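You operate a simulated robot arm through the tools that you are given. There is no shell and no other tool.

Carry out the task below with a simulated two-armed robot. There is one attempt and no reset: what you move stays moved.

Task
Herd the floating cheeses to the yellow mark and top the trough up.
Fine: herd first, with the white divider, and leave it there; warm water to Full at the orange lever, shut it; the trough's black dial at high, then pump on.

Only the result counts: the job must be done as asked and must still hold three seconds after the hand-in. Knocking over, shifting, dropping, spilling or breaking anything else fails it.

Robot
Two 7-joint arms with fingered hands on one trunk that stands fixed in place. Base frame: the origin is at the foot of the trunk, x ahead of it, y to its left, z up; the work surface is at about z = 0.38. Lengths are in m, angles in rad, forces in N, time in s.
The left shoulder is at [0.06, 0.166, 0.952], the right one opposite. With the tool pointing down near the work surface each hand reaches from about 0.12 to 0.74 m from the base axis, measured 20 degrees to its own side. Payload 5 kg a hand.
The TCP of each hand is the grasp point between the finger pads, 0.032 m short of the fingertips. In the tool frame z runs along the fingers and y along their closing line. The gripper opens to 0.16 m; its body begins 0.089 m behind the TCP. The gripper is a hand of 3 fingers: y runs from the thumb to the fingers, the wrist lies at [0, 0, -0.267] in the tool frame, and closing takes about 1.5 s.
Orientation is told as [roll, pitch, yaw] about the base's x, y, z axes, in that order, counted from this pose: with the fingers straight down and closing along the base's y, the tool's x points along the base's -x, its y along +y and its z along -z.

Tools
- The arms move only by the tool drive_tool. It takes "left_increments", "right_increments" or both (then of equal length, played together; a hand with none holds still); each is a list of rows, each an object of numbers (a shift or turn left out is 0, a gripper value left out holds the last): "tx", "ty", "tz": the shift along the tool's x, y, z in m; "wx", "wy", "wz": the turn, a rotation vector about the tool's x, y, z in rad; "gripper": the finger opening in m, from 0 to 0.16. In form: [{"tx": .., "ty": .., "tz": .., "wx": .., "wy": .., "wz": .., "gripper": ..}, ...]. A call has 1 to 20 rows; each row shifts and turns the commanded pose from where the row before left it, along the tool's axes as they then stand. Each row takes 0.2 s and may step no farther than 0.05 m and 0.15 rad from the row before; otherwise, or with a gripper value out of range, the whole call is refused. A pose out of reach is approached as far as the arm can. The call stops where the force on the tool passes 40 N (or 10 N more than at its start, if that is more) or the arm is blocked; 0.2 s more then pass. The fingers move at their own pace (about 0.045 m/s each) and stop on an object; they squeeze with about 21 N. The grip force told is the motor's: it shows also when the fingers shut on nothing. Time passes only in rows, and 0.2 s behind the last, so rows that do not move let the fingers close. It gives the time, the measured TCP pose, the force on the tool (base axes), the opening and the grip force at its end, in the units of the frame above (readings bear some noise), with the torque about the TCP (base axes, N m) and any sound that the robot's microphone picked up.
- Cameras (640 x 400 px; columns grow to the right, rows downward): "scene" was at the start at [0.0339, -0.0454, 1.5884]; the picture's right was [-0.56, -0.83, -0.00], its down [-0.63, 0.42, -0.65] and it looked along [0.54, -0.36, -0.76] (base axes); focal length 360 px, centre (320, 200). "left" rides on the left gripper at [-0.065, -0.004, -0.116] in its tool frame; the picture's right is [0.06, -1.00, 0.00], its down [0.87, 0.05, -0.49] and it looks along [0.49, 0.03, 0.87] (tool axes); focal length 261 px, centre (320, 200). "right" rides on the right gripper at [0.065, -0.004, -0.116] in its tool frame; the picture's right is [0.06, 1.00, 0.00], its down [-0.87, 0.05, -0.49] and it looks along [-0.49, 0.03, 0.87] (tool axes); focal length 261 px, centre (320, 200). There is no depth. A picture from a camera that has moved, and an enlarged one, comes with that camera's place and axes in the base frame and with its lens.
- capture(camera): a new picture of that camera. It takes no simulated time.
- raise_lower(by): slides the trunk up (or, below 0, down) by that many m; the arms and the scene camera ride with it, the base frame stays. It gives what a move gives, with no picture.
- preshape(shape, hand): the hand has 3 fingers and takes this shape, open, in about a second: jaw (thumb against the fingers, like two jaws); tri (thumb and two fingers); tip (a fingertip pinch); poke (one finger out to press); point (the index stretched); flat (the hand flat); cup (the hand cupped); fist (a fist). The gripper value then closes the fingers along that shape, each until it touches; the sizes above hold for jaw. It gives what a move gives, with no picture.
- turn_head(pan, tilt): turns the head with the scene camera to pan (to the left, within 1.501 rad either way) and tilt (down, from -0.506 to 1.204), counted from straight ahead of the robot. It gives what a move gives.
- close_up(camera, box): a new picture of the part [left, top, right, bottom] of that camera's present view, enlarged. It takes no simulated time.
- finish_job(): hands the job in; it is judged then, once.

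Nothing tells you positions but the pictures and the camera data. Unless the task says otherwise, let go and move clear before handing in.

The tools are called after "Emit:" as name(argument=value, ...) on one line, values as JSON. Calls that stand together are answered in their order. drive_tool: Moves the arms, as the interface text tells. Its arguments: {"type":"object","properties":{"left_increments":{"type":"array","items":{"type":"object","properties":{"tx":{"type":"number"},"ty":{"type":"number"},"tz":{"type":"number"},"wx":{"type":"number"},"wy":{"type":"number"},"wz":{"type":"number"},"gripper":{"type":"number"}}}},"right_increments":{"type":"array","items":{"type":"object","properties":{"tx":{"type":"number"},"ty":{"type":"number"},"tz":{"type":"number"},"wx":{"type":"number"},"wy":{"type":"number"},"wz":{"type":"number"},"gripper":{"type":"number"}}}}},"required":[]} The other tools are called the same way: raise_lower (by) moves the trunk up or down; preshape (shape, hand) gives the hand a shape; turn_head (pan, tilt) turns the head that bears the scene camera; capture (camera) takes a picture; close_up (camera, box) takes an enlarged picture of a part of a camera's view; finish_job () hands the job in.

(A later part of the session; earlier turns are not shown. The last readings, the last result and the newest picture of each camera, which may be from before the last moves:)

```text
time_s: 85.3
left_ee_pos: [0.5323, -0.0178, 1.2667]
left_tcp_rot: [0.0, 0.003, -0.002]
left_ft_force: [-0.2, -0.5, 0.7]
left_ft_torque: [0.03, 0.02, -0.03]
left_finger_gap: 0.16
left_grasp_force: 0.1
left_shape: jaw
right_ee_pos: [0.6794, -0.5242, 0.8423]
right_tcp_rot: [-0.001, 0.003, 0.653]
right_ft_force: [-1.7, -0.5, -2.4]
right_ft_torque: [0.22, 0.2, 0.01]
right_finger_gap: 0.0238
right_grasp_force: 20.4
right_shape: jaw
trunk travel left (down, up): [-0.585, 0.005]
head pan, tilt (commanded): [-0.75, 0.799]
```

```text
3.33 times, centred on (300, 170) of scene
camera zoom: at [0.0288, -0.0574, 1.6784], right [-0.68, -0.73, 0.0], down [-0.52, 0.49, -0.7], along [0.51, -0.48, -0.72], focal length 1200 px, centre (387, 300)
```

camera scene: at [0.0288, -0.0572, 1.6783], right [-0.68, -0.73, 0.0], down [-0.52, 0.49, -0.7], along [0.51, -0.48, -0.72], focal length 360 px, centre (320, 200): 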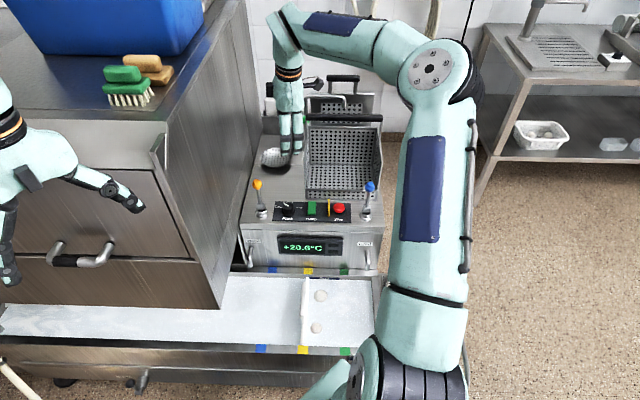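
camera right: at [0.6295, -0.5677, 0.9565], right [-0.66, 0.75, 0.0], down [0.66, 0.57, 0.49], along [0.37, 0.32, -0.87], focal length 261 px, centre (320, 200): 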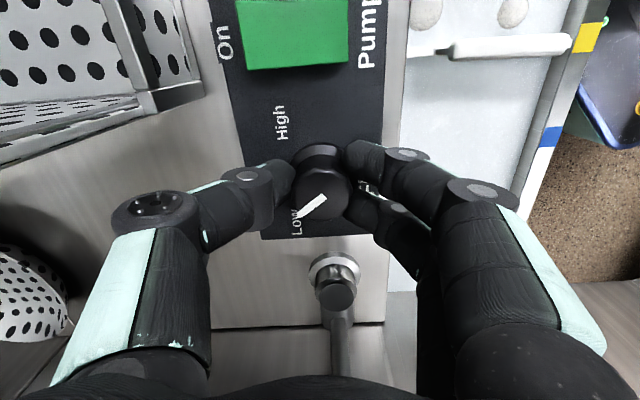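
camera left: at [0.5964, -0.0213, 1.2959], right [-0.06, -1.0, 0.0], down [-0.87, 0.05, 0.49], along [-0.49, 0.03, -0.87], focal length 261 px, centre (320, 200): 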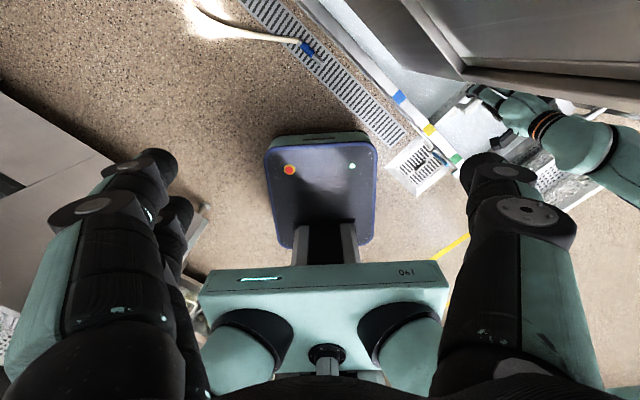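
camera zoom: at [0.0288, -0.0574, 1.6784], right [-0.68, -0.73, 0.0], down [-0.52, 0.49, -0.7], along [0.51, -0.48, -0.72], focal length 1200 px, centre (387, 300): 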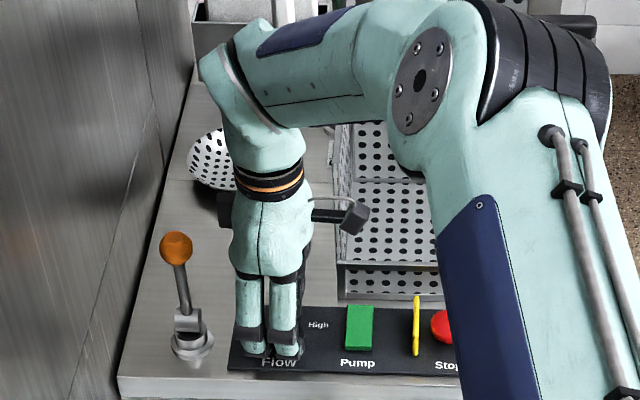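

The knob turns with the hand. I'll continue the stroke to about yaw 0.

Emit:
drive_tool(right_increments=[{"wz": 0.08}, {"wz": 0.08}, {"wz": 0.08}, {"wz": 0.08}, {"wz": 0.08}, {"wz": 0.08}, {"wz": 0.08}])

Emit:
capture(camera="right")

Emit:
close_up(camera="scene", box=[240, 110, 360, 230])

```text
time_s: 86.9
left_ee_pos: [0.5311, -0.0184, 1.2658]
left_tcp_rot: [-0.001, 0.0, 0.001]
left_ft_force: [0.4, 0.0, 0.3]
left_ft_torque: [0.01, 0.01, 0.02]
left_finger_gap: 0.1599
left_grasp_force: 0.1
left_shape: jaw
right_ee_pos: [0.6784, -0.5221, 0.8433]
right_tcp_rot: [-0.002, 0.003, 0.096]
right_ft_force: [-5.5, 3.1, -5.3]
right_ft_torque: [0.38, 0.2, -0.01]
right_finger_gap: 0.0236
right_grasp_force: 21.0
right_shape: jaw
trunk travel left (down, up): [-0.585, 0.005]
head pan, tilt (commanded): [-0.75, 0.799]
```

```text
taken
camera right: at [0.6132, -0.5343, 0.9567], right [-0.16, 0.99, 0.0], down [0.86, 0.14, 0.49], along [0.48, 0.08, -0.87], focal length 261 px, centre (320, 200)
```

right: 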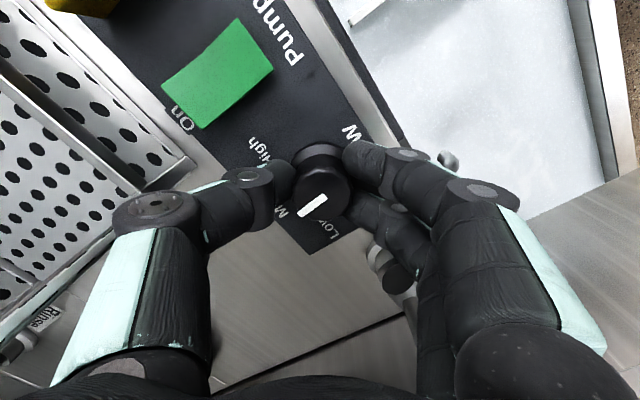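

```text
3.33 times, centred on (300, 170) of scene
camera zoom: at [0.0285, -0.0572, 1.6784], right [-0.68, -0.73, 0.0], down [-0.52, 0.49, -0.7], along [0.51, -0.48, -0.72], focal length 1200 px, centre (387, 300)
```

zoom: 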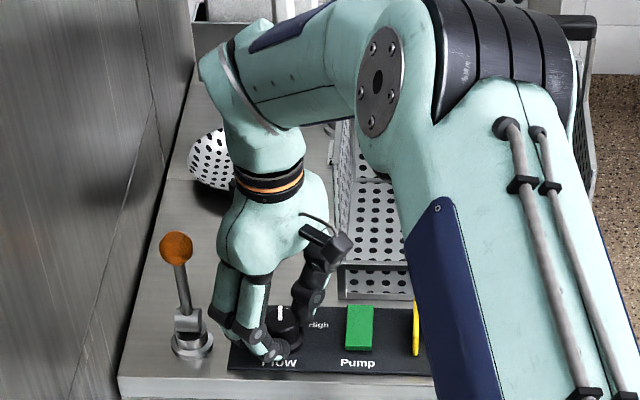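

The pointer is now near Mid. I'll release, lift clear, turn the hand back, and take a second stroke.

Emit:
drive_tool(right_increments=[{"gripper": 0.06}, {}, {}, {}, {"tz": -0.02}, {"tz": -0.02}])

Emit:
capture(camera="right")

```text
time_s: 88.3
left_ee_pos: [0.5309, -0.0184, 1.2642]
left_tcp_rot: [-0.002, 0.0, 0.001]
left_ft_force: [-0.7, -0.4, -0.2]
left_ft_torque: [0.0, -0.03, 0.01]
left_finger_gap: 0.1601
left_grasp_force: 0.0
left_shape: jaw
right_ee_pos: [0.6781, -0.5247, 0.8834]
right_tcp_rot: [-0.001, 0.001, 0.096]
right_ft_force: [0.1, -0.7, 0.4]
right_ft_torque: [0.02, -0.04, 0.01]
right_finger_gap: 0.0592
right_grasp_force: 0.1
right_shape: jaw
trunk travel left (down, up): [-0.585, 0.005]
head pan, tilt (commanded): [-0.75, 0.799]
```

```text
taken
camera right: at [0.6129, -0.5354, 0.9988], right [-0.16, 0.99, 0.0], down [0.86, 0.14, 0.49], along [0.48, 0.08, -0.87], focal length 261 px, centre (320, 200)
```

right: 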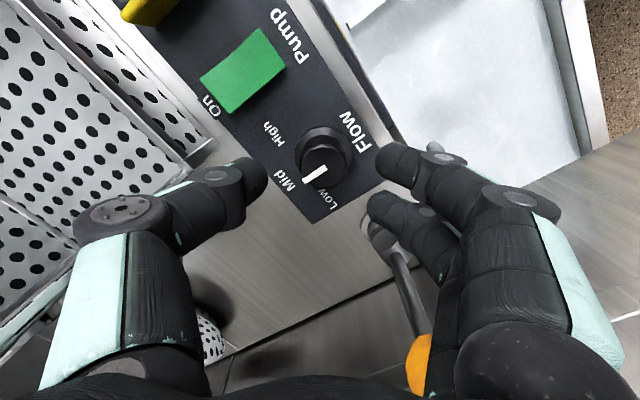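

The pointer is at about -39°, so 66° remain. I'll turn the hand back while raised, then descend for the second stroke.

Emit:
drive_tool(right_increments=[{"wz": -0.118}, {"wz": -0.118}, {"wz": -0.118}, {"wz": -0.118}, {"wz": -0.118}, {"wz": -0.118}, {"wz": -0.118}, {"wz": -0.118}])

Emit:
capture(camera="right")

```text
time_s: 90.1
left_ee_pos: [0.5307, -0.0212, 1.2655]
left_tcp_rot: [-0.002, -0.001, 0.0]
left_ft_force: [-0.3, -0.6, 0.2]
left_ft_torque: [0.02, -0.05, -0.01]
left_finger_gap: 0.1599
left_grasp_force: 0.0
left_shape: jaw
right_ee_pos: [0.6778, -0.525, 0.8813]
right_tcp_rot: [-0.002, 0.001, 1.041]
right_ft_force: [0.3, -0.2, 0.6]
right_ft_torque: [0.03, 0.02, -0.01]
right_finger_gap: 0.0598
right_grasp_force: 0.1
right_shape: jaw
trunk travel left (down, up): [-0.585, 0.005]
head pan, tilt (commanded): [-0.75, 0.799]
```

```text
taken
camera right: at [0.6488, -0.5848, 0.9964], right [-0.89, 0.45, 0.0], down [0.39, 0.78, 0.49], along [0.22, 0.44, -0.87], focal length 261 px, centre (320, 200)
```

right: 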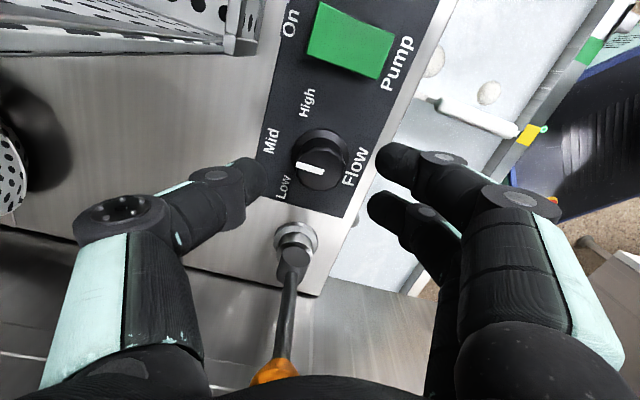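

Emit:
drive_tool(right_increments=[{"tz": 0.02}, {"tz": 0.02}, {"gripper": 0.0}, {}, {}, {}, {}, {}, {"wz": 0.08}, {"wz": 0.08}, {"wz": 0.08}, {"wz": 0.08}, {"wz": 0.08}, {"wz": 0.08}])

Emit:
capture(camera="right")

```text
time_s: 93.1
left_ee_pos: [0.5323, -0.0186, 1.2646]
left_tcp_rot: [-0.001, 0.002, 0.0]
left_ft_force: [-0.6, -0.2, -0.5]
left_ft_torque: [-0.02, 0.05, 0.0]
left_finger_gap: 0.1598
left_grasp_force: 0.1
left_shape: jaw
right_ee_pos: [0.6788, -0.524, 0.84]
right_tcp_rot: [0.002, 0.004, 0.56]
right_ft_force: [-5.4, 1.9, -10.3]
right_ft_torque: [0.32, 0.32, -0.01]
right_finger_gap: 0.0232
right_grasp_force: 20.7
right_shape: jaw
trunk travel left (down, up): [-0.585, 0.005]
head pan, tilt (commanded): [-0.75, 0.799]
```

```text
taken
camera right: at [0.6249, -0.5629, 0.9557], right [-0.58, 0.81, 0.0], down [0.71, 0.51, 0.49], along [0.4, 0.29, -0.87], focal length 261 px, centre (320, 200)
```

right: 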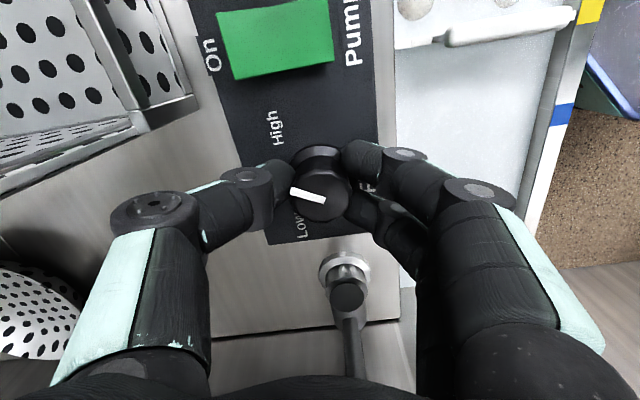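

Emit:
drive_tool(right_increments=[{"wz": 0.08}, {"wz": 0.08}, {"wz": 0.08}, {"wz": 0.08}, {"wz": 0.08}, {"wz": 0.06}])

Emit:
capture(camera="right")

Emit:
close_up(camera="scene", box=[240, 130, 340, 230])

```text
time_s: 94.5
left_ee_pos: [0.5316, -0.0179, 1.2656]
left_tcp_rot: [0.002, 0.0, 0.0]
left_ft_force: [0.2, -0.1, 0.4]
left_ft_torque: [-0.01, -0.01, -0.01]
left_finger_gap: 0.1598
left_grasp_force: 0.1
left_shape: jaw
right_ee_pos: [0.6778, -0.5239, 0.841]
right_tcp_rot: [-0.001, 0.004, 0.102]
right_ft_force: [-10.9, 7.1, -14.1]
right_ft_torque: [0.42, 0.3, 0.03]
right_finger_gap: 0.0222
right_grasp_force: 20.6
right_shape: jaw
trunk travel left (down, up): [-0.585, 0.005]
head pan, tilt (commanded): [-0.75, 0.799]
```

```text
taken
camera right: at [0.6131, -0.5351, 0.9564], right [-0.16, 0.99, 0.0], down [0.86, 0.14, 0.49], along [0.48, 0.08, -0.87], focal length 261 px, centre (320, 200)
```

right: 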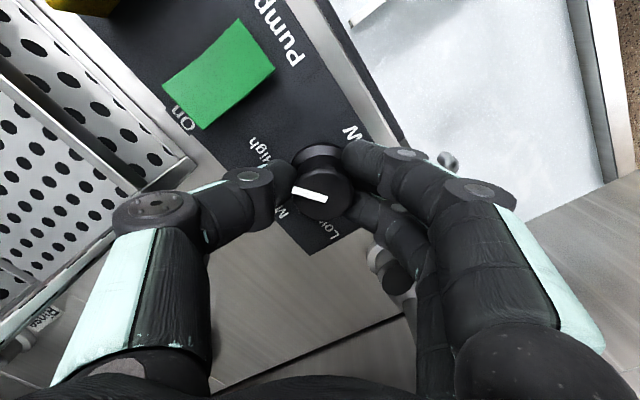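

```text
4.00 times, centred on (290, 180) of scene
camera zoom: at [0.0288, -0.0575, 1.6783], right [-0.68, -0.73, 0.0], down [-0.52, 0.49, -0.7], along [0.51, -0.47, -0.72], focal length 1440 px, centre (440, 280)
```

zoom: 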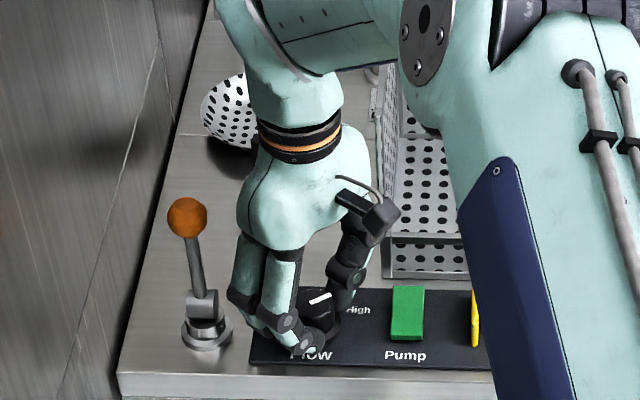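

The pointer is now at about -100°, close to High. I'll release, lift, and look at it closely.

Emit:
drive_tool(right_increments=[{"gripper": 0.06}, {}, {}, {}, {"tz": -0.02}, {"tz": -0.03}, {"tz": -0.03}])

Emit:
close_up(camera="right", box=[200, 20, 400, 240])

Emit:
close_up(camera="scene", box=[240, 130, 340, 230])

```text
time_s: 96.1
left_ee_pos: [0.5319, -0.0183, 1.2657]
left_tcp_rot: [-0.002, 0.0, 0.0]
left_ft_force: [0.3, 0.4, 0.2]
left_ft_torque: [-0.03, -0.02, 0.01]
left_finger_gap: 0.1599
left_grasp_force: 0.2
left_shape: jaw
right_ee_pos: [0.6775, -0.5251, 0.9242]
right_tcp_rot: [-0.004, 0.001, 0.103]
right_ft_force: [0.7, 0.2, -0.6]
right_ft_torque: [0.02, 0.0, 0.0]
right_finger_gap: 0.0596
right_grasp_force: 0.0
right_shape: jaw
trunk travel left (down, up): [-0.585, 0.005]
head pan, tilt (commanded): [-0.75, 0.799]
```

```text
1.82 times, centred on (300, 130) of right
camera zoom: at [0.6126, -0.5363, 1.0396], right [-0.16, 0.99, 0.0], down [0.86, 0.14, 0.49], along [0.48, 0.08, -0.87], focal length 474 px, centre (356, 327)
```

zoom: 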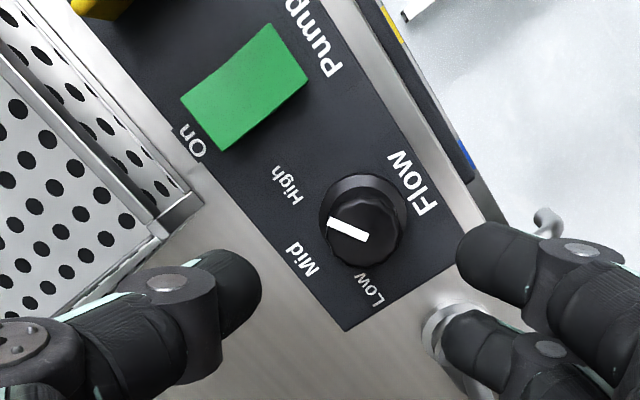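

```text
4.00 times, centred on (290, 180) of scene
camera zoom: at [0.028, -0.0566, 1.6784], right [-0.68, -0.73, 0.0], down [-0.52, 0.49, -0.7], along [0.51, -0.48, -0.72], focal length 1440 px, centre (440, 280)
```

zoom: 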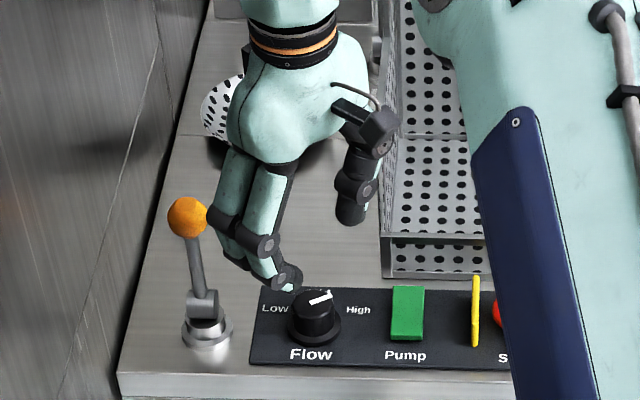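

The dial points at High. Now I'll look closely at the green Pump switch before pressing it.

Emit:
close_up(camera="right", box=[180, 0, 340, 120])

Emit:
close_up(camera="scene", box=[310, 185, 370, 230])

Emit:
capture(camera="scene")

```text
3.33 times, centred on (260, 60) of right
camera zoom: at [0.6126, -0.5363, 1.0396], right [-0.16, 0.99, 0.0], down [0.86, 0.14, 0.49], along [0.48, 0.08, -0.87], focal length 869 px, centre (520, 667)
```

zoom: 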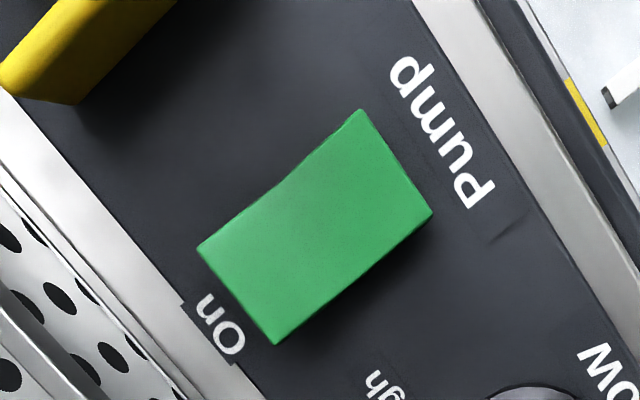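

```text
8.89 times, centred on (340, 208) of scene
camera zoom: at [0.028, -0.0566, 1.6784], right [-0.68, -0.73, 0.0], down [-0.52, 0.49, -0.7], along [0.51, -0.48, -0.72], focal length 3200 px, centre (142, 133)
```

zoom: 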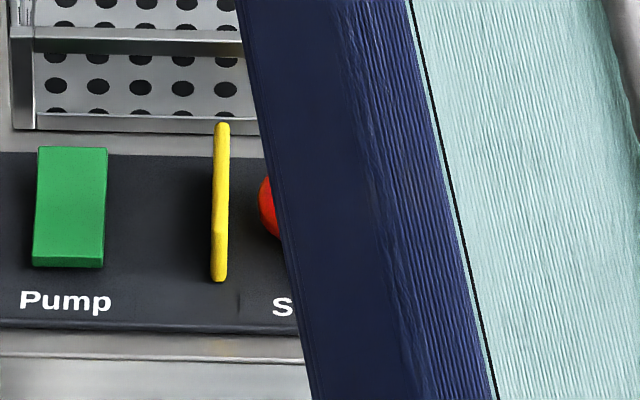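

```text
taken
camera scene: at [0.028, -0.0566, 1.6784], right [-0.68, -0.73, 0.0], down [-0.52, 0.49, -0.7], along [0.51, -0.48, -0.72], focal length 360 px, centre (320, 200)
```

scene: 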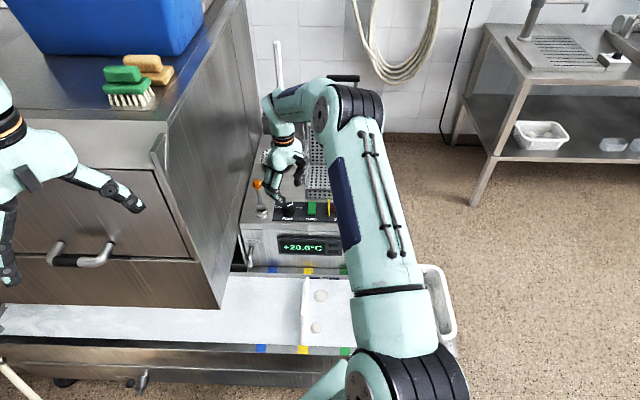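

The switch is a rocker whose "On" end, away from the trough, is raised about 9 mm, so that end must be pressed at about (0.640, -0.591). I'll back off to clear space and shape a single poking finger.

Emit:
drive_tool(right_increments=[{"tz": -0.04}, {"tx": 0.02, "tz": -0.04}, {"tx": 0.035, "ty": 0.008}, {"tx": 0.035, "ty": 0.008}, {"tx": 0.035, "ty": 0.008}])

Emit:
preshape(hand="right", shape="poke")

Emit:
capture(camera="right")

Emit:
capture(camera="scene")

```text
time_s: 97.3
left_ee_pos: [0.532, -0.017, 1.2657]
left_tcp_rot: [0.001, 0.0, 0.0]
left_ft_force: [-0.3, -0.1, 0.5]
left_ft_torque: [0.01, -0.02, -0.02]
left_finger_gap: 0.1603
left_grasp_force: 0.0
left_shape: jaw
right_ee_pos: [0.5525, -0.512, 1.0022]
right_tcp_rot: [-0.002, 0.003, 0.101]
right_ft_force: [0.2, 1.3, 1.7]
right_ft_torque: [-0.04, 0.0, -0.02]
right_finger_gap: 0.0598
right_grasp_force: 0.0
right_shape: jaw
trunk travel left (down, up): [-0.585, 0.005]
head pan, tilt (commanded): [-0.75, 0.799]
```

```text
time_s: 98.2
left_ee_pos: [0.5318, -0.0182, 1.2658]
left_tcp_rot: [-0.002, 0.002, 0.002]
left_ft_force: [-0.6, 1.1, -0.3]
left_ft_torque: [0.0, 0.01, 0.02]
left_finger_gap: 0.16
left_grasp_force: 0.0
left_shape: jaw
right_ee_pos: [0.5537, -0.5119, 1.0018]
right_tcp_rot: [-0.003, 0.003, 0.1]
right_ft_force: [-0.1, 0.2, 0.9]
right_ft_torque: [0.03, -0.02, 0.01]
right_finger_gap: 0.0
right_grasp_force: 0.1
right_shape: poke
trunk travel left (down, up): [-0.585, 0.005]
head pan, tilt (commanded): [-0.75, 0.799]
```

```text
taken
camera right: at [0.489, -0.5236, 1.1163], right [-0.16, 0.99, 0.0], down [0.86, 0.14, 0.49], along [0.48, 0.08, -0.87], focal length 261 px, centre (320, 200)
```

right: 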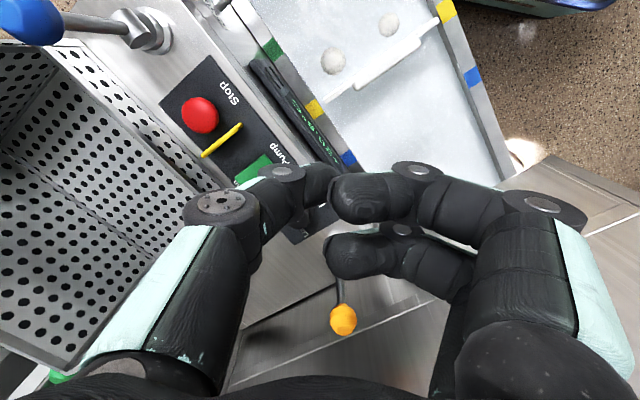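

```text
taken
camera scene: at [0.0286, -0.0571, 1.6784], right [-0.68, -0.73, 0.0], down [-0.52, 0.49, -0.7], along [0.51, -0.48, -0.72], focal length 360 px, centre (320, 200)
```

scene: 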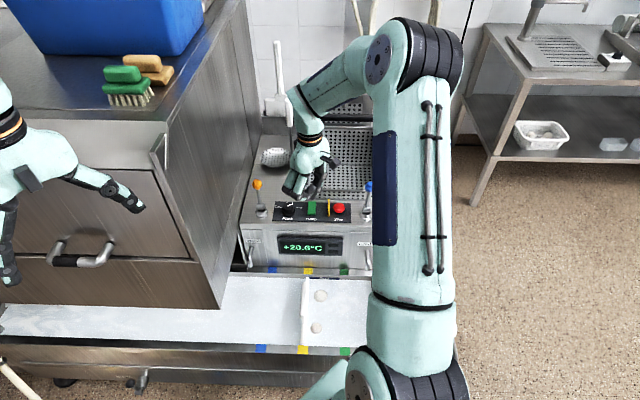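

Emit:
close_up(camera="scene", box=[270, 120, 350, 220])

Emit:
close_up(camera="right", box=[180, 120, 460, 320])

Emit:
capture(camera="left")

```text
4.00 times, centred on (310, 170) of scene
camera zoom: at [0.0286, -0.0571, 1.6784], right [-0.68, -0.73, 0.0], down [-0.52, 0.49, -0.7], along [0.51, -0.48, -0.72], focal length 1440 px, centre (360, 320)
```

zoom: 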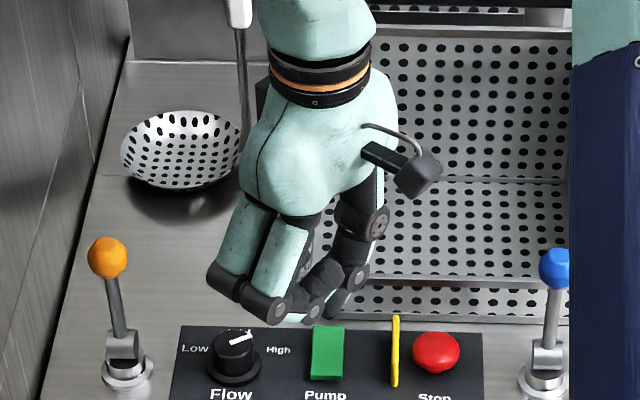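

```text
2.00 times, centred on (320, 220) of right
camera zoom: at [0.489, -0.5236, 1.1163], right [-0.16, 0.99, 0.0], down [0.86, 0.14, 0.49], along [0.48, 0.08, -0.87], focal length 521 px, centre (320, 160)
```

zoom: 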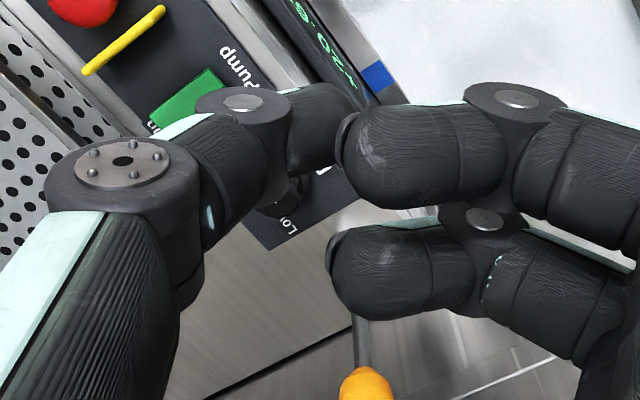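

```text
taken
camera left: at [0.5964, -0.0219, 1.3804], right [-0.06, -1.0, 0.0], down [-0.87, 0.06, 0.49], along [-0.49, 0.03, -0.87], focal length 261 px, centre (320, 200)
```

left: 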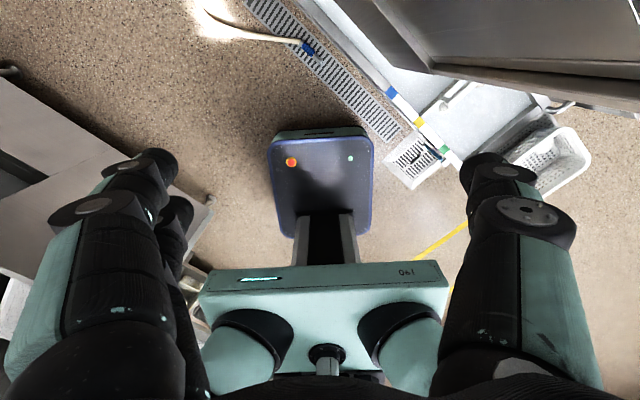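

Emit:
preshape(hand="right", shape="point")

Emit:
capture(camera="right")

Emit:
close_up(camera="scene", box=[270, 120, 350, 220])

```text
time_s: 99.1
left_ee_pos: [0.5313, -0.0174, 1.2647]
left_tcp_rot: [-0.003, -0.001, 0.001]
left_ft_force: [0.8, -0.4, 0.2]
left_ft_torque: [0.0, -0.02, 0.02]
left_finger_gap: 0.16
left_grasp_force: 0.1
left_shape: jaw
right_ee_pos: [0.5545, -0.5132, 1.0017]
right_tcp_rot: [-0.002, 0.002, 0.101]
right_ft_force: [-1.0, 0.2, 0.6]
right_ft_torque: [-0.02, -0.03, 0.01]
right_finger_gap: 0.0
right_grasp_force: 0.1
right_shape: point
trunk travel left (down, up): [-0.585, 0.005]
head pan, tilt (commanded): [-0.75, 0.799]
```

```text
taken
camera right: at [0.489, -0.5237, 1.1163], right [-0.16, 0.99, 0.0], down [0.86, 0.14, 0.49], along [0.48, 0.08, -0.87], focal length 261 px, centre (320, 200)
```

right: 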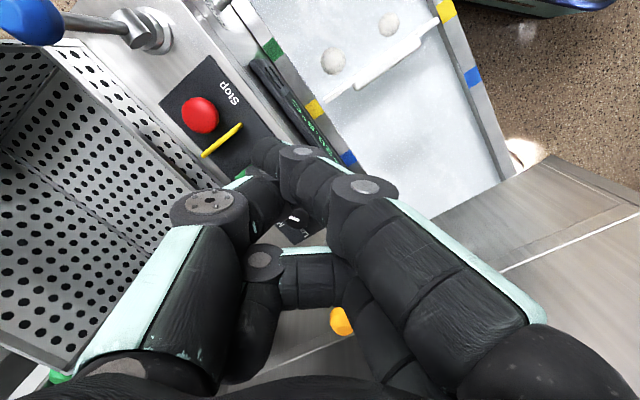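

```text
4.00 times, centred on (310, 170) of scene
camera zoom: at [0.0286, -0.0572, 1.6784], right [-0.68, -0.73, 0.0], down [-0.52, 0.49, -0.7], along [0.51, -0.48, -0.72], focal length 1440 px, centre (360, 320)
```

zoom: 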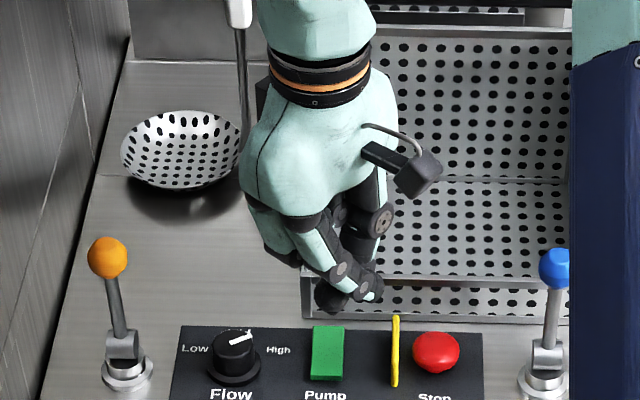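

The poke shape is better: only the thumb tip protrudes, right on the tool axis. I'll reshape to poke and turn the hand to yaw -0.785 so the thumb clears the basket and the yellow guard.

Emit:
preshape(hand="right", shape="poke")

Emit:
drive_tool(right_increments=[{"wz": 0.111}, {"wz": 0.111}, {"wz": 0.111}, {"wz": 0.111}, {"wz": 0.111}, {"wz": 0.111}, {"wz": 0.111}, {"wz": 0.11}])

Emit:
capture(camera="right")

Emit:
close_up(camera="scene", box=[250, 110, 390, 230])

```text
time_s: 100.0
left_ee_pos: [0.5319, -0.0189, 1.2645]
left_tcp_rot: [-0.002, -0.001, 0.0]
left_ft_force: [-0.3, -0.3, 0.0]
left_ft_torque: [-0.01, -0.01, 0.03]
left_finger_gap: 0.1599
left_grasp_force: 0.1
left_shape: jaw
right_ee_pos: [0.5535, -0.5124, 1.0012]
right_tcp_rot: [-0.003, 0.002, 0.101]
right_ft_force: [0.0, 0.5, -0.5]
right_ft_torque: [0.01, 0.01, -0.02]
right_finger_gap: 0.0
right_grasp_force: 0.1
right_shape: poke
trunk travel left (down, up): [-0.585, 0.005]
head pan, tilt (commanded): [-0.75, 0.799]
```

```text
time_s: 101.8
left_ee_pos: [0.5304, -0.0198, 1.2658]
left_tcp_rot: [0.0, 0.001, 0.0]
left_ft_force: [-0.3, -0.3, 0.1]
left_ft_torque: [0.0, 0.0, 0.01]
left_finger_gap: 0.1596
left_grasp_force: 0.0
left_shape: jaw
right_ee_pos: [0.5513, -0.5123, 1.0013]
right_tcp_rot: [-0.004, 0.001, -0.788]
right_ft_force: [0.2, -0.5, -1.4]
right_ft_torque: [-0.01, 0.03, -0.02]
right_finger_gap: 0.0
right_grasp_force: 0.1
right_shape: poke
trunk travel left (down, up): [-0.585, 0.005]
head pan, tilt (commanded): [-0.75, 0.799]
```

```text
taken
camera right: at [0.5016, -0.4694, 1.1165], right [0.66, 0.75, 0.0], down [0.65, -0.58, 0.49], along [0.37, -0.33, -0.87], focal length 261 px, centre (320, 200)
```

right: 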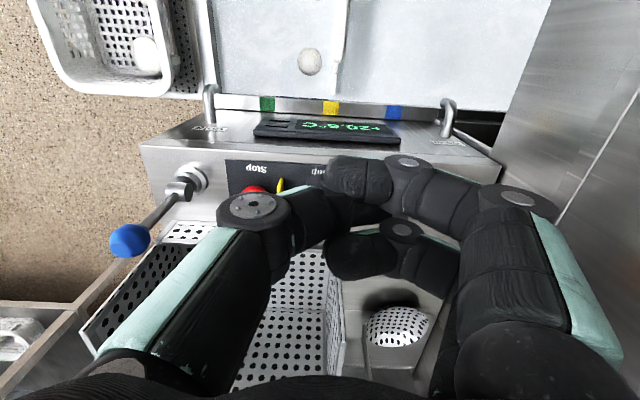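

```text
3.33 times, centred on (320, 170) of scene
camera zoom: at [0.0285, -0.0571, 1.6784], right [-0.68, -0.73, 0.0], down [-0.52, 0.49, -0.7], along [0.51, -0.48, -0.72], focal length 1200 px, centre (320, 300)
```

zoom: 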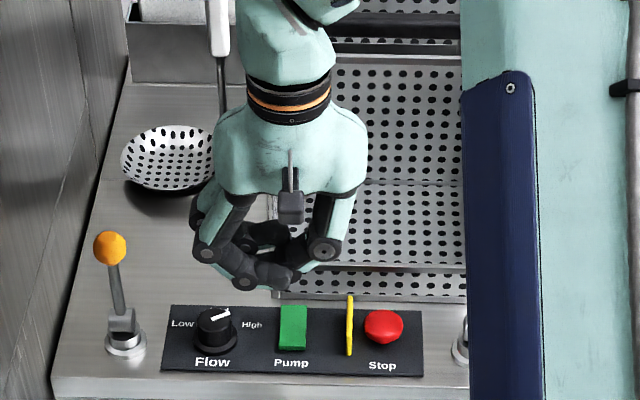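

Emit:
drive_tool(right_increments=[{"tz": 0.025}, {"tz": 0.025}, {"tz": 0.025}, {"tz": 0.025}, {"tx": -0.0296, "ty": 0.0018}, {"tx": -0.0296, "ty": 0.0018}, {"tx": -0.0296, "ty": 0.0019}])

Emit:
capture(camera="right")

Emit:
close_up(camera="scene", box=[270, 140, 370, 230])

```text
time_s: 103.4
left_ee_pos: [0.5317, -0.0183, 1.2648]
left_tcp_rot: [0.0, 0.001, -0.001]
left_ft_force: [0.3, -0.3, 0.6]
left_ft_torque: [0.01, 0.04, 0.02]
left_finger_gap: 0.1599
left_grasp_force: 0.1
left_shape: jaw
right_ee_pos: [0.6169, -0.575, 0.9015]
right_tcp_rot: [-0.003, 0.0, -0.785]
right_ft_force: [-0.5, -1.3, 0.1]
right_ft_torque: [-0.01, 0.03, -0.02]
right_finger_gap: 0.0001
right_grasp_force: 0.0
right_shape: poke
trunk travel left (down, up): [-0.585, 0.005]
head pan, tilt (commanded): [-0.75, 0.799]
```

```text
taken
camera right: at [0.5676, -0.5322, 1.0154], right [0.66, 0.75, 0.0], down [0.65, -0.57, 0.49], along [0.37, -0.33, -0.87], focal length 261 px, centre (320, 200)
```

right: 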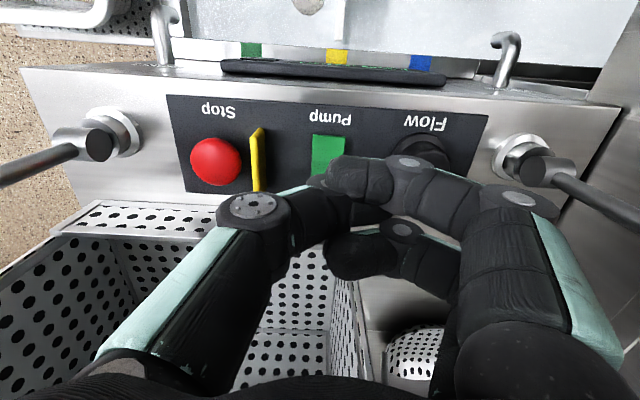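

```text
4.44 times, centred on (320, 185) of scene
camera zoom: at [0.0292, -0.0578, 1.6783], right [-0.68, -0.73, 0.0], down [-0.52, 0.49, -0.7], along [0.51, -0.47, -0.72], focal length 1600 px, centre (320, 267)
```

zoom: 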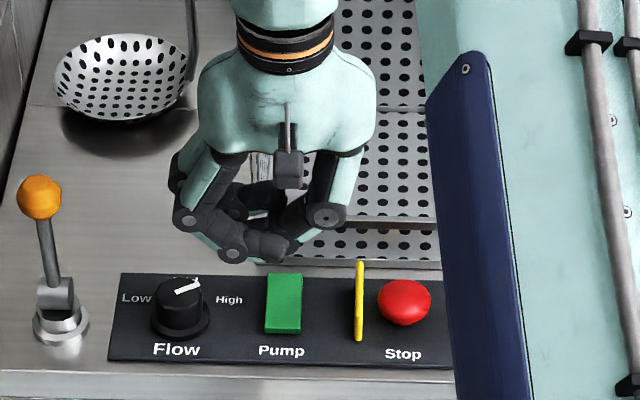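

Emit:
close_up(camera="scene", box=[295, 165, 335, 205])

Emit:
close_up(camera="right", box=[220, 100, 420, 300])

```text
10.00 times, centred on (315, 185) of scene
camera zoom: at [0.0292, -0.0578, 1.6783], right [-0.68, -0.73, 0.0], down [-0.52, 0.49, -0.7], along [0.51, -0.47, -0.72], focal length 3600 px, centre (370, 350)
```

zoom: 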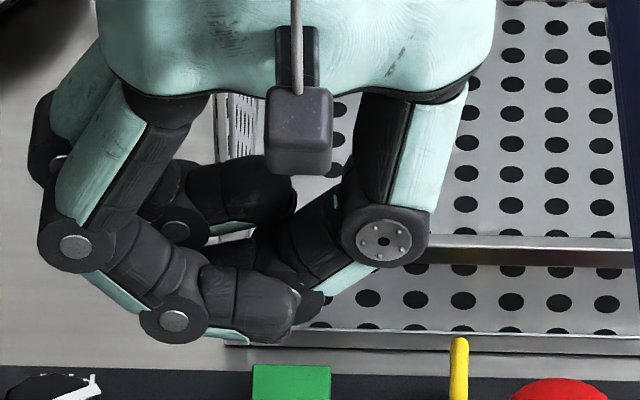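

```text
2.00 times, centred on (320, 200) of right
camera zoom: at [0.5676, -0.5322, 1.0154], right [0.66, 0.75, 0.0], down [0.65, -0.57, 0.49], along [0.37, -0.33, -0.87], focal length 521 px, centre (320, 200)
```

zoom: 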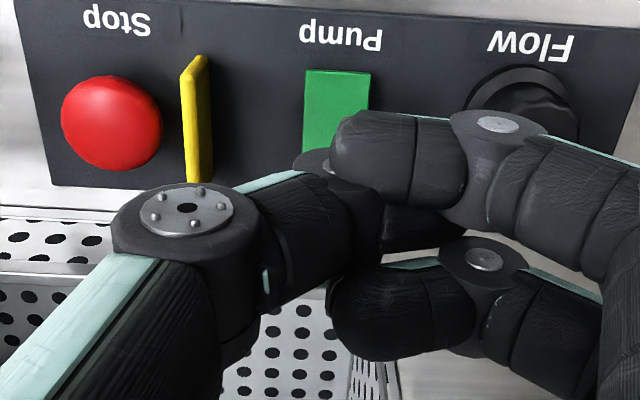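

The poke shape folds the thumb across the palm, so a closed jaw is a surer pressing tip. I'll lift, return to jaw shape, and close the fingers.

Emit:
drive_tool(right_increments=[{"tz": -0.025}, {"tz": -0.025}])

Emit:
preshape(hand="right", shape="jaw")

Emit:
drive_tool(right_increments=[{"gripper": 0.0}, {}, {}, {}, {}, {}, {}, {}, {}, {}])

Emit:
capture(camera="right")

Emit:
close_up(camera="scene", box=[270, 130, 370, 230])

```text
time_s: 104.0
left_ee_pos: [0.5321, -0.0181, 1.265]
left_tcp_rot: [-0.003, 0.0, 0.001]
left_ft_force: [0.4, 0.6, 0.7]
left_ft_torque: [0.0, 0.02, -0.01]
left_finger_gap: 0.1599
left_grasp_force: 0.1
left_shape: jaw
right_ee_pos: [0.6183, -0.5724, 0.9509]
right_tcp_rot: [-0.004, -0.003, -0.785]
right_ft_force: [-0.2, 0.3, -0.7]
right_ft_torque: [-0.04, 0.0, 0.0]
right_finger_gap: 0.0001
right_grasp_force: 0.3
right_shape: poke
trunk travel left (down, up): [-0.585, 0.005]
head pan, tilt (commanded): [-0.75, 0.799]
```

```text
time_s: 104.9
left_ee_pos: [0.5312, -0.0182, 1.2656]
left_tcp_rot: [-0.002, 0.0, 0.0]
left_ft_force: [0.7, -0.5, 0.0]
left_ft_torque: [0.0, -0.01, 0.02]
left_finger_gap: 0.1601
left_grasp_force: 0.1
left_shape: jaw
right_ee_pos: [0.6173, -0.572, 0.9499]
right_tcp_rot: [-0.003, 0.0, -0.785]
right_ft_force: [0.1, 0.1, 0.3]
right_ft_torque: [0.03, 0.03, 0.0]
right_finger_gap: 0.0278
right_grasp_force: 0.1
right_shape: jaw
trunk travel left (down, up): [-0.585, 0.005]
head pan, tilt (commanded): [-0.75, 0.799]
```

```text
time_s: 107.1
left_ee_pos: [0.5316, -0.0182, 1.2651]
left_tcp_rot: [-0.001, -0.001, -0.001]
left_ft_force: [0.0, 0.0, 0.7]
left_ft_torque: [-0.01, -0.01, 0.0]
left_finger_gap: 0.1597
left_grasp_force: 0.0
left_shape: jaw
right_ee_pos: [0.6188, -0.5721, 0.9494]
right_tcp_rot: [-0.003, 0.0, -0.785]
right_ft_force: [0.6, 0.0, -0.2]
right_ft_torque: [-0.05, -0.02, -0.02]
right_finger_gap: 0.0
right_grasp_force: 17.4
right_shape: jaw
trunk travel left (down, up): [-0.585, 0.005]
head pan, tilt (commanded): [-0.75, 0.799]
```

```text
taken
camera right: at [0.5691, -0.5299, 1.0647], right [0.66, 0.75, 0.0], down [0.65, -0.57, 0.49], along [0.37, -0.33, -0.87], focal length 261 px, centre (320, 200)
```

right: 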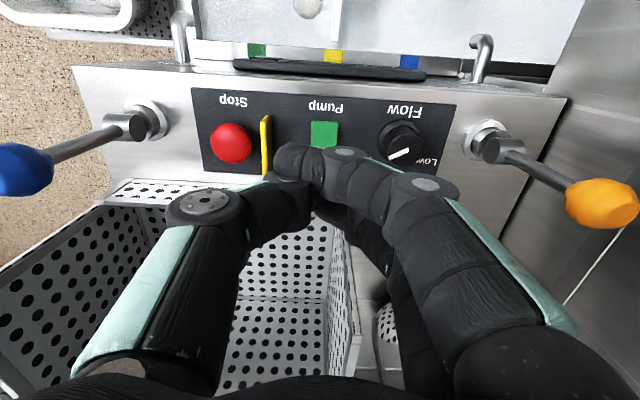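

```text
4.00 times, centred on (320, 180) of scene
camera zoom: at [0.0286, -0.0572, 1.6784], right [-0.68, -0.73, 0.0], down [-0.52, 0.49, -0.7], along [0.51, -0.48, -0.72], focal length 1440 px, centre (320, 280)
```

zoom: 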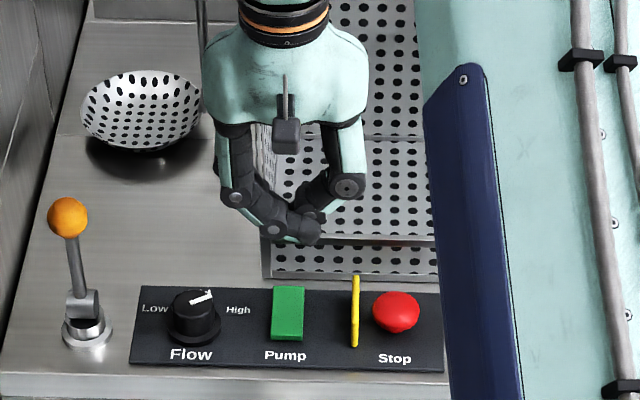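

Fully closed, the digits cross over, so I'll hold a small 20 mm gap and press with the thumb tip alone. I'll lower a little and line the thumb up over the "On" end.

Emit:
drive_tool(right_increments=[{"gripper": 0.02}, {}, {}, {"tz": 0.025}, {"tz": 0.025}, {"tx": -0.014, "ty": 0.0105}, {"tx": -0.014, "ty": 0.0105}])

Emit:
capture(camera="right")

Emit:
close_up(camera="scene", box=[270, 150, 350, 230])

```text
time_s: 108.7
left_ee_pos: [0.5321, -0.0182, 1.2668]
left_tcp_rot: [0.0, 0.001, 0.002]
left_ft_force: [0.3, -0.2, -0.7]
left_ft_torque: [0.0, 0.02, 0.02]
left_finger_gap: 0.1598
left_grasp_force: 0.1
left_shape: jaw
right_ee_pos: [0.6542, -0.5773, 0.9008]
right_tcp_rot: [-0.003, 0.0, -0.786]
right_ft_force: [-0.1, -1.2, 0.6]
right_ft_torque: [-0.01, -0.01, 0.02]
right_finger_gap: 0.0099
right_grasp_force: 0.0
right_shape: jaw
trunk travel left (down, up): [-0.585, 0.005]
head pan, tilt (commanded): [-0.75, 0.799]
```

```text
taken
camera right: at [0.6047, -0.5351, 1.0148], right [0.66, 0.75, 0.0], down [0.65, -0.57, 0.49], along [0.37, -0.33, -0.87], focal length 261 px, centre (320, 200)
```

right: 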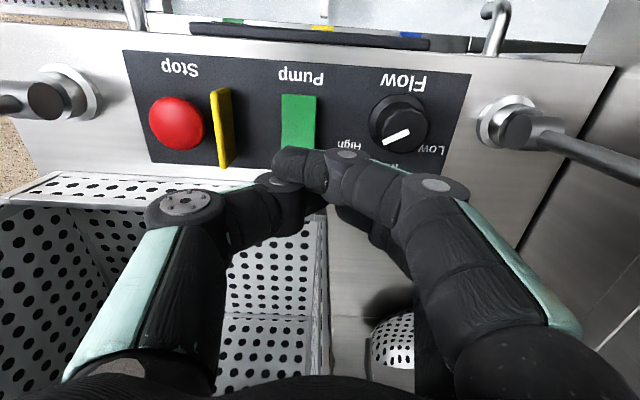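

```text
5.00 times, centred on (310, 190) of scene
camera zoom: at [0.029, -0.0573, 1.6784], right [-0.68, -0.73, 0.0], down [-0.52, 0.49, -0.7], along [0.51, -0.48, -0.72], focal length 1800 px, centre (370, 250)
```

zoom: 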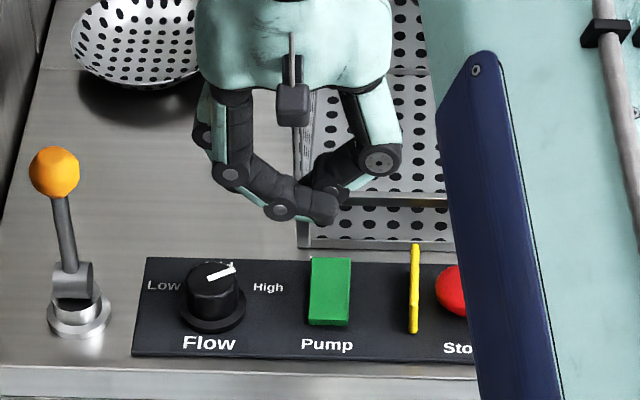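

The digits are still crossed. I'll open them wide here, well above the panel, and bring them to a 30 mm gap so they don't cross.

Emit:
drive_tool(right_increments=[{"gripper": 0.1}, {}, {}, {}, {}, {}, {"gripper": 0.03}, {}, {}, {}, {}])

Emit:
capture(camera="right")

Emit:
close_up(camera="scene", box=[270, 150, 350, 230])

```text
time_s: 111.1
left_ee_pos: [0.5308, -0.018, 1.266]
left_tcp_rot: [-0.002, 0.0, 0.001]
left_ft_force: [0.5, 0.0, -0.6]
left_ft_torque: [0.03, 0.0, -0.03]
left_finger_gap: 0.1598
left_grasp_force: 0.1
left_shape: jaw
right_ee_pos: [0.6546, -0.5779, 0.9018]
right_tcp_rot: [-0.004, 0.0, -0.785]
right_ft_force: [-0.2, 0.1, 1.1]
right_ft_torque: [-0.01, -0.01, -0.01]
right_finger_gap: 0.0176
right_grasp_force: 0.1
right_shape: jaw
trunk travel left (down, up): [-0.585, 0.005]
head pan, tilt (commanded): [-0.75, 0.799]
```

```text
taken
camera right: at [0.6045, -0.535, 1.0154], right [0.66, 0.75, 0.0], down [0.65, -0.57, 0.49], along [0.37, -0.33, -0.87], focal length 261 px, centre (320, 200)
```

right: 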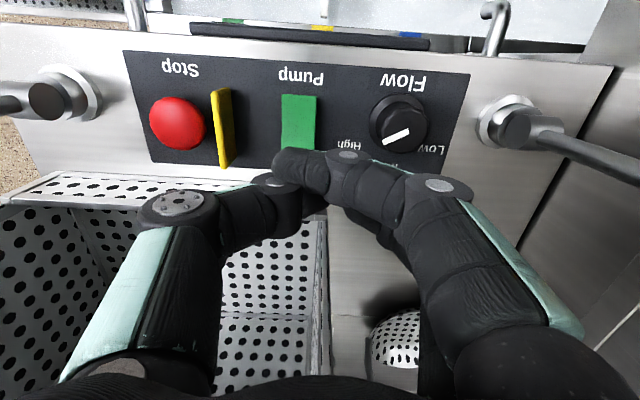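

```text
5.00 times, centred on (310, 190) of scene
camera zoom: at [0.0286, -0.0572, 1.6784], right [-0.68, -0.73, 0.0], down [-0.52, 0.49, -0.7], along [0.51, -0.48, -0.72], focal length 1800 px, centre (370, 250)
```

zoom: 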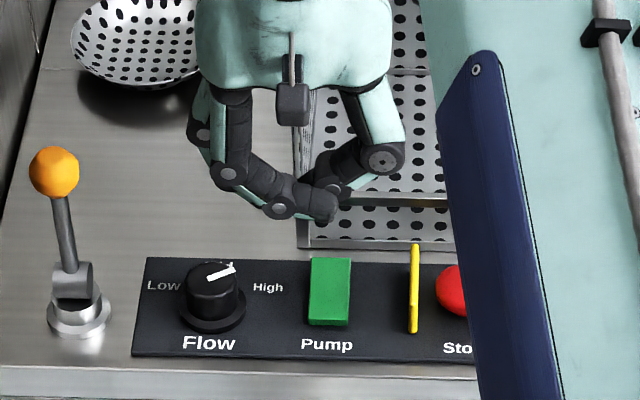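

The digits got interlocked during the reshaping. I'll back off to open space and untangle them through another hand shape.

Emit:
drive_tool(right_increments=[{"tz": -0.03}, {"tx": 0.03, "tz": -0.025}, {"tx": 0.03, "tz": -0.025}, {"tx": 0.03, "tz": -0.02}, {"tx": 0.03}])

Emit:
preshape(hand="right", shape="flat")

Emit:
capture(camera="right")

Emit:
close_up(camera="scene", box=[250, 100, 370, 230])

```text
time_s: 112.3
left_ee_pos: [0.5321, -0.0177, 1.2665]
left_tcp_rot: [-0.003, -0.002, -0.001]
left_ft_force: [-0.7, 0.3, -0.5]
left_ft_torque: [0.03, 0.0, 0.03]
left_finger_gap: 0.16
left_grasp_force: 0.0
left_shape: jaw
right_ee_pos: [0.5673, -0.4923, 1.0019]
right_tcp_rot: [-0.003, -0.002, -0.786]
right_ft_force: [-0.5, 0.2, 0.3]
right_ft_torque: [0.01, 0.01, -0.05]
right_finger_gap: 0.0174
right_grasp_force: 0.1
right_shape: jaw
trunk travel left (down, up): [-0.585, 0.005]
head pan, tilt (commanded): [-0.75, 0.799]
```

```text
time_s: 113.2
left_ee_pos: [0.532, -0.0185, 1.2639]
left_tcp_rot: [-0.002, -0.001, 0.0]
left_ft_force: [0.9, 0.3, -0.7]
left_ft_torque: [0.0, -0.02, -0.01]
left_finger_gap: 0.1596
left_grasp_force: 0.1
left_shape: jaw
right_ee_pos: [0.5671, -0.4928, 1.0013]
right_tcp_rot: [-0.004, 0.0, -0.786]
right_ft_force: [0.3, -0.1, 0.0]
right_ft_torque: [0.01, 0.02, 0.01]
right_finger_gap: 0.1523
right_grasp_force: 0.0
right_shape: flat
trunk travel left (down, up): [-0.585, 0.005]
head pan, tilt (commanded): [-0.75, 0.799]
```

```text
taken
camera right: at [0.5183, -0.4512, 1.1158], right [0.66, 0.75, 0.0], down [0.65, -0.57, 0.49], along [0.37, -0.33, -0.87], focal length 261 px, centre (320, 200)
```

right: 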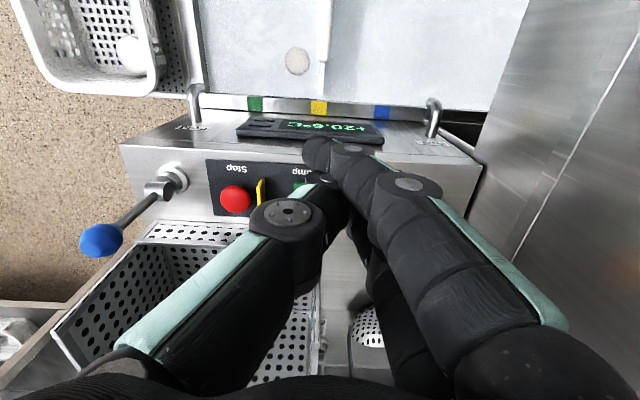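

```text
3.08 times, centred on (310, 165) of scene
camera zoom: at [0.0286, -0.0571, 1.6784], right [-0.68, -0.73, 0.0], down [-0.52, 0.49, -0.7], along [0.51, -0.48, -0.72], focal length 1108 px, centre (351, 308)
```

zoom: 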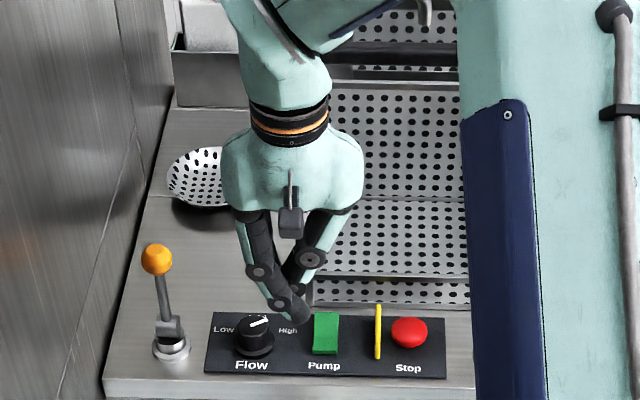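

Emit:
preshape(hand="right", shape="jaw")

Emit:
capture(camera="right")

```text
time_s: 114.1
left_ee_pos: [0.5316, -0.0177, 1.265]
left_tcp_rot: [-0.002, -0.001, 0.001]
left_ft_force: [0.8, 0.1, -0.6]
left_ft_torque: [-0.01, 0.0, 0.0]
left_finger_gap: 0.1601
left_grasp_force: 0.1
left_shape: jaw
right_ee_pos: [0.5674, -0.4933, 1.0015]
right_tcp_rot: [-0.003, 0.001, -0.786]
right_ft_force: [0.2, 0.4, 0.0]
right_ft_torque: [-0.02, 0.01, -0.03]
right_finger_gap: 0.16
right_grasp_force: 0.1
right_shape: jaw
trunk travel left (down, up): [-0.585, 0.005]
head pan, tilt (commanded): [-0.75, 0.799]
```

```text
taken
camera right: at [0.5183, -0.4513, 1.1158], right [0.66, 0.75, 0.0], down [0.65, -0.57, 0.49], along [0.37, -0.33, -0.87], focal length 261 px, centre (320, 200)
```

right: 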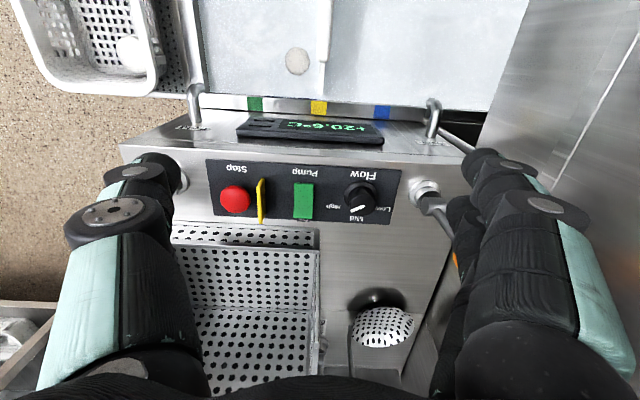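

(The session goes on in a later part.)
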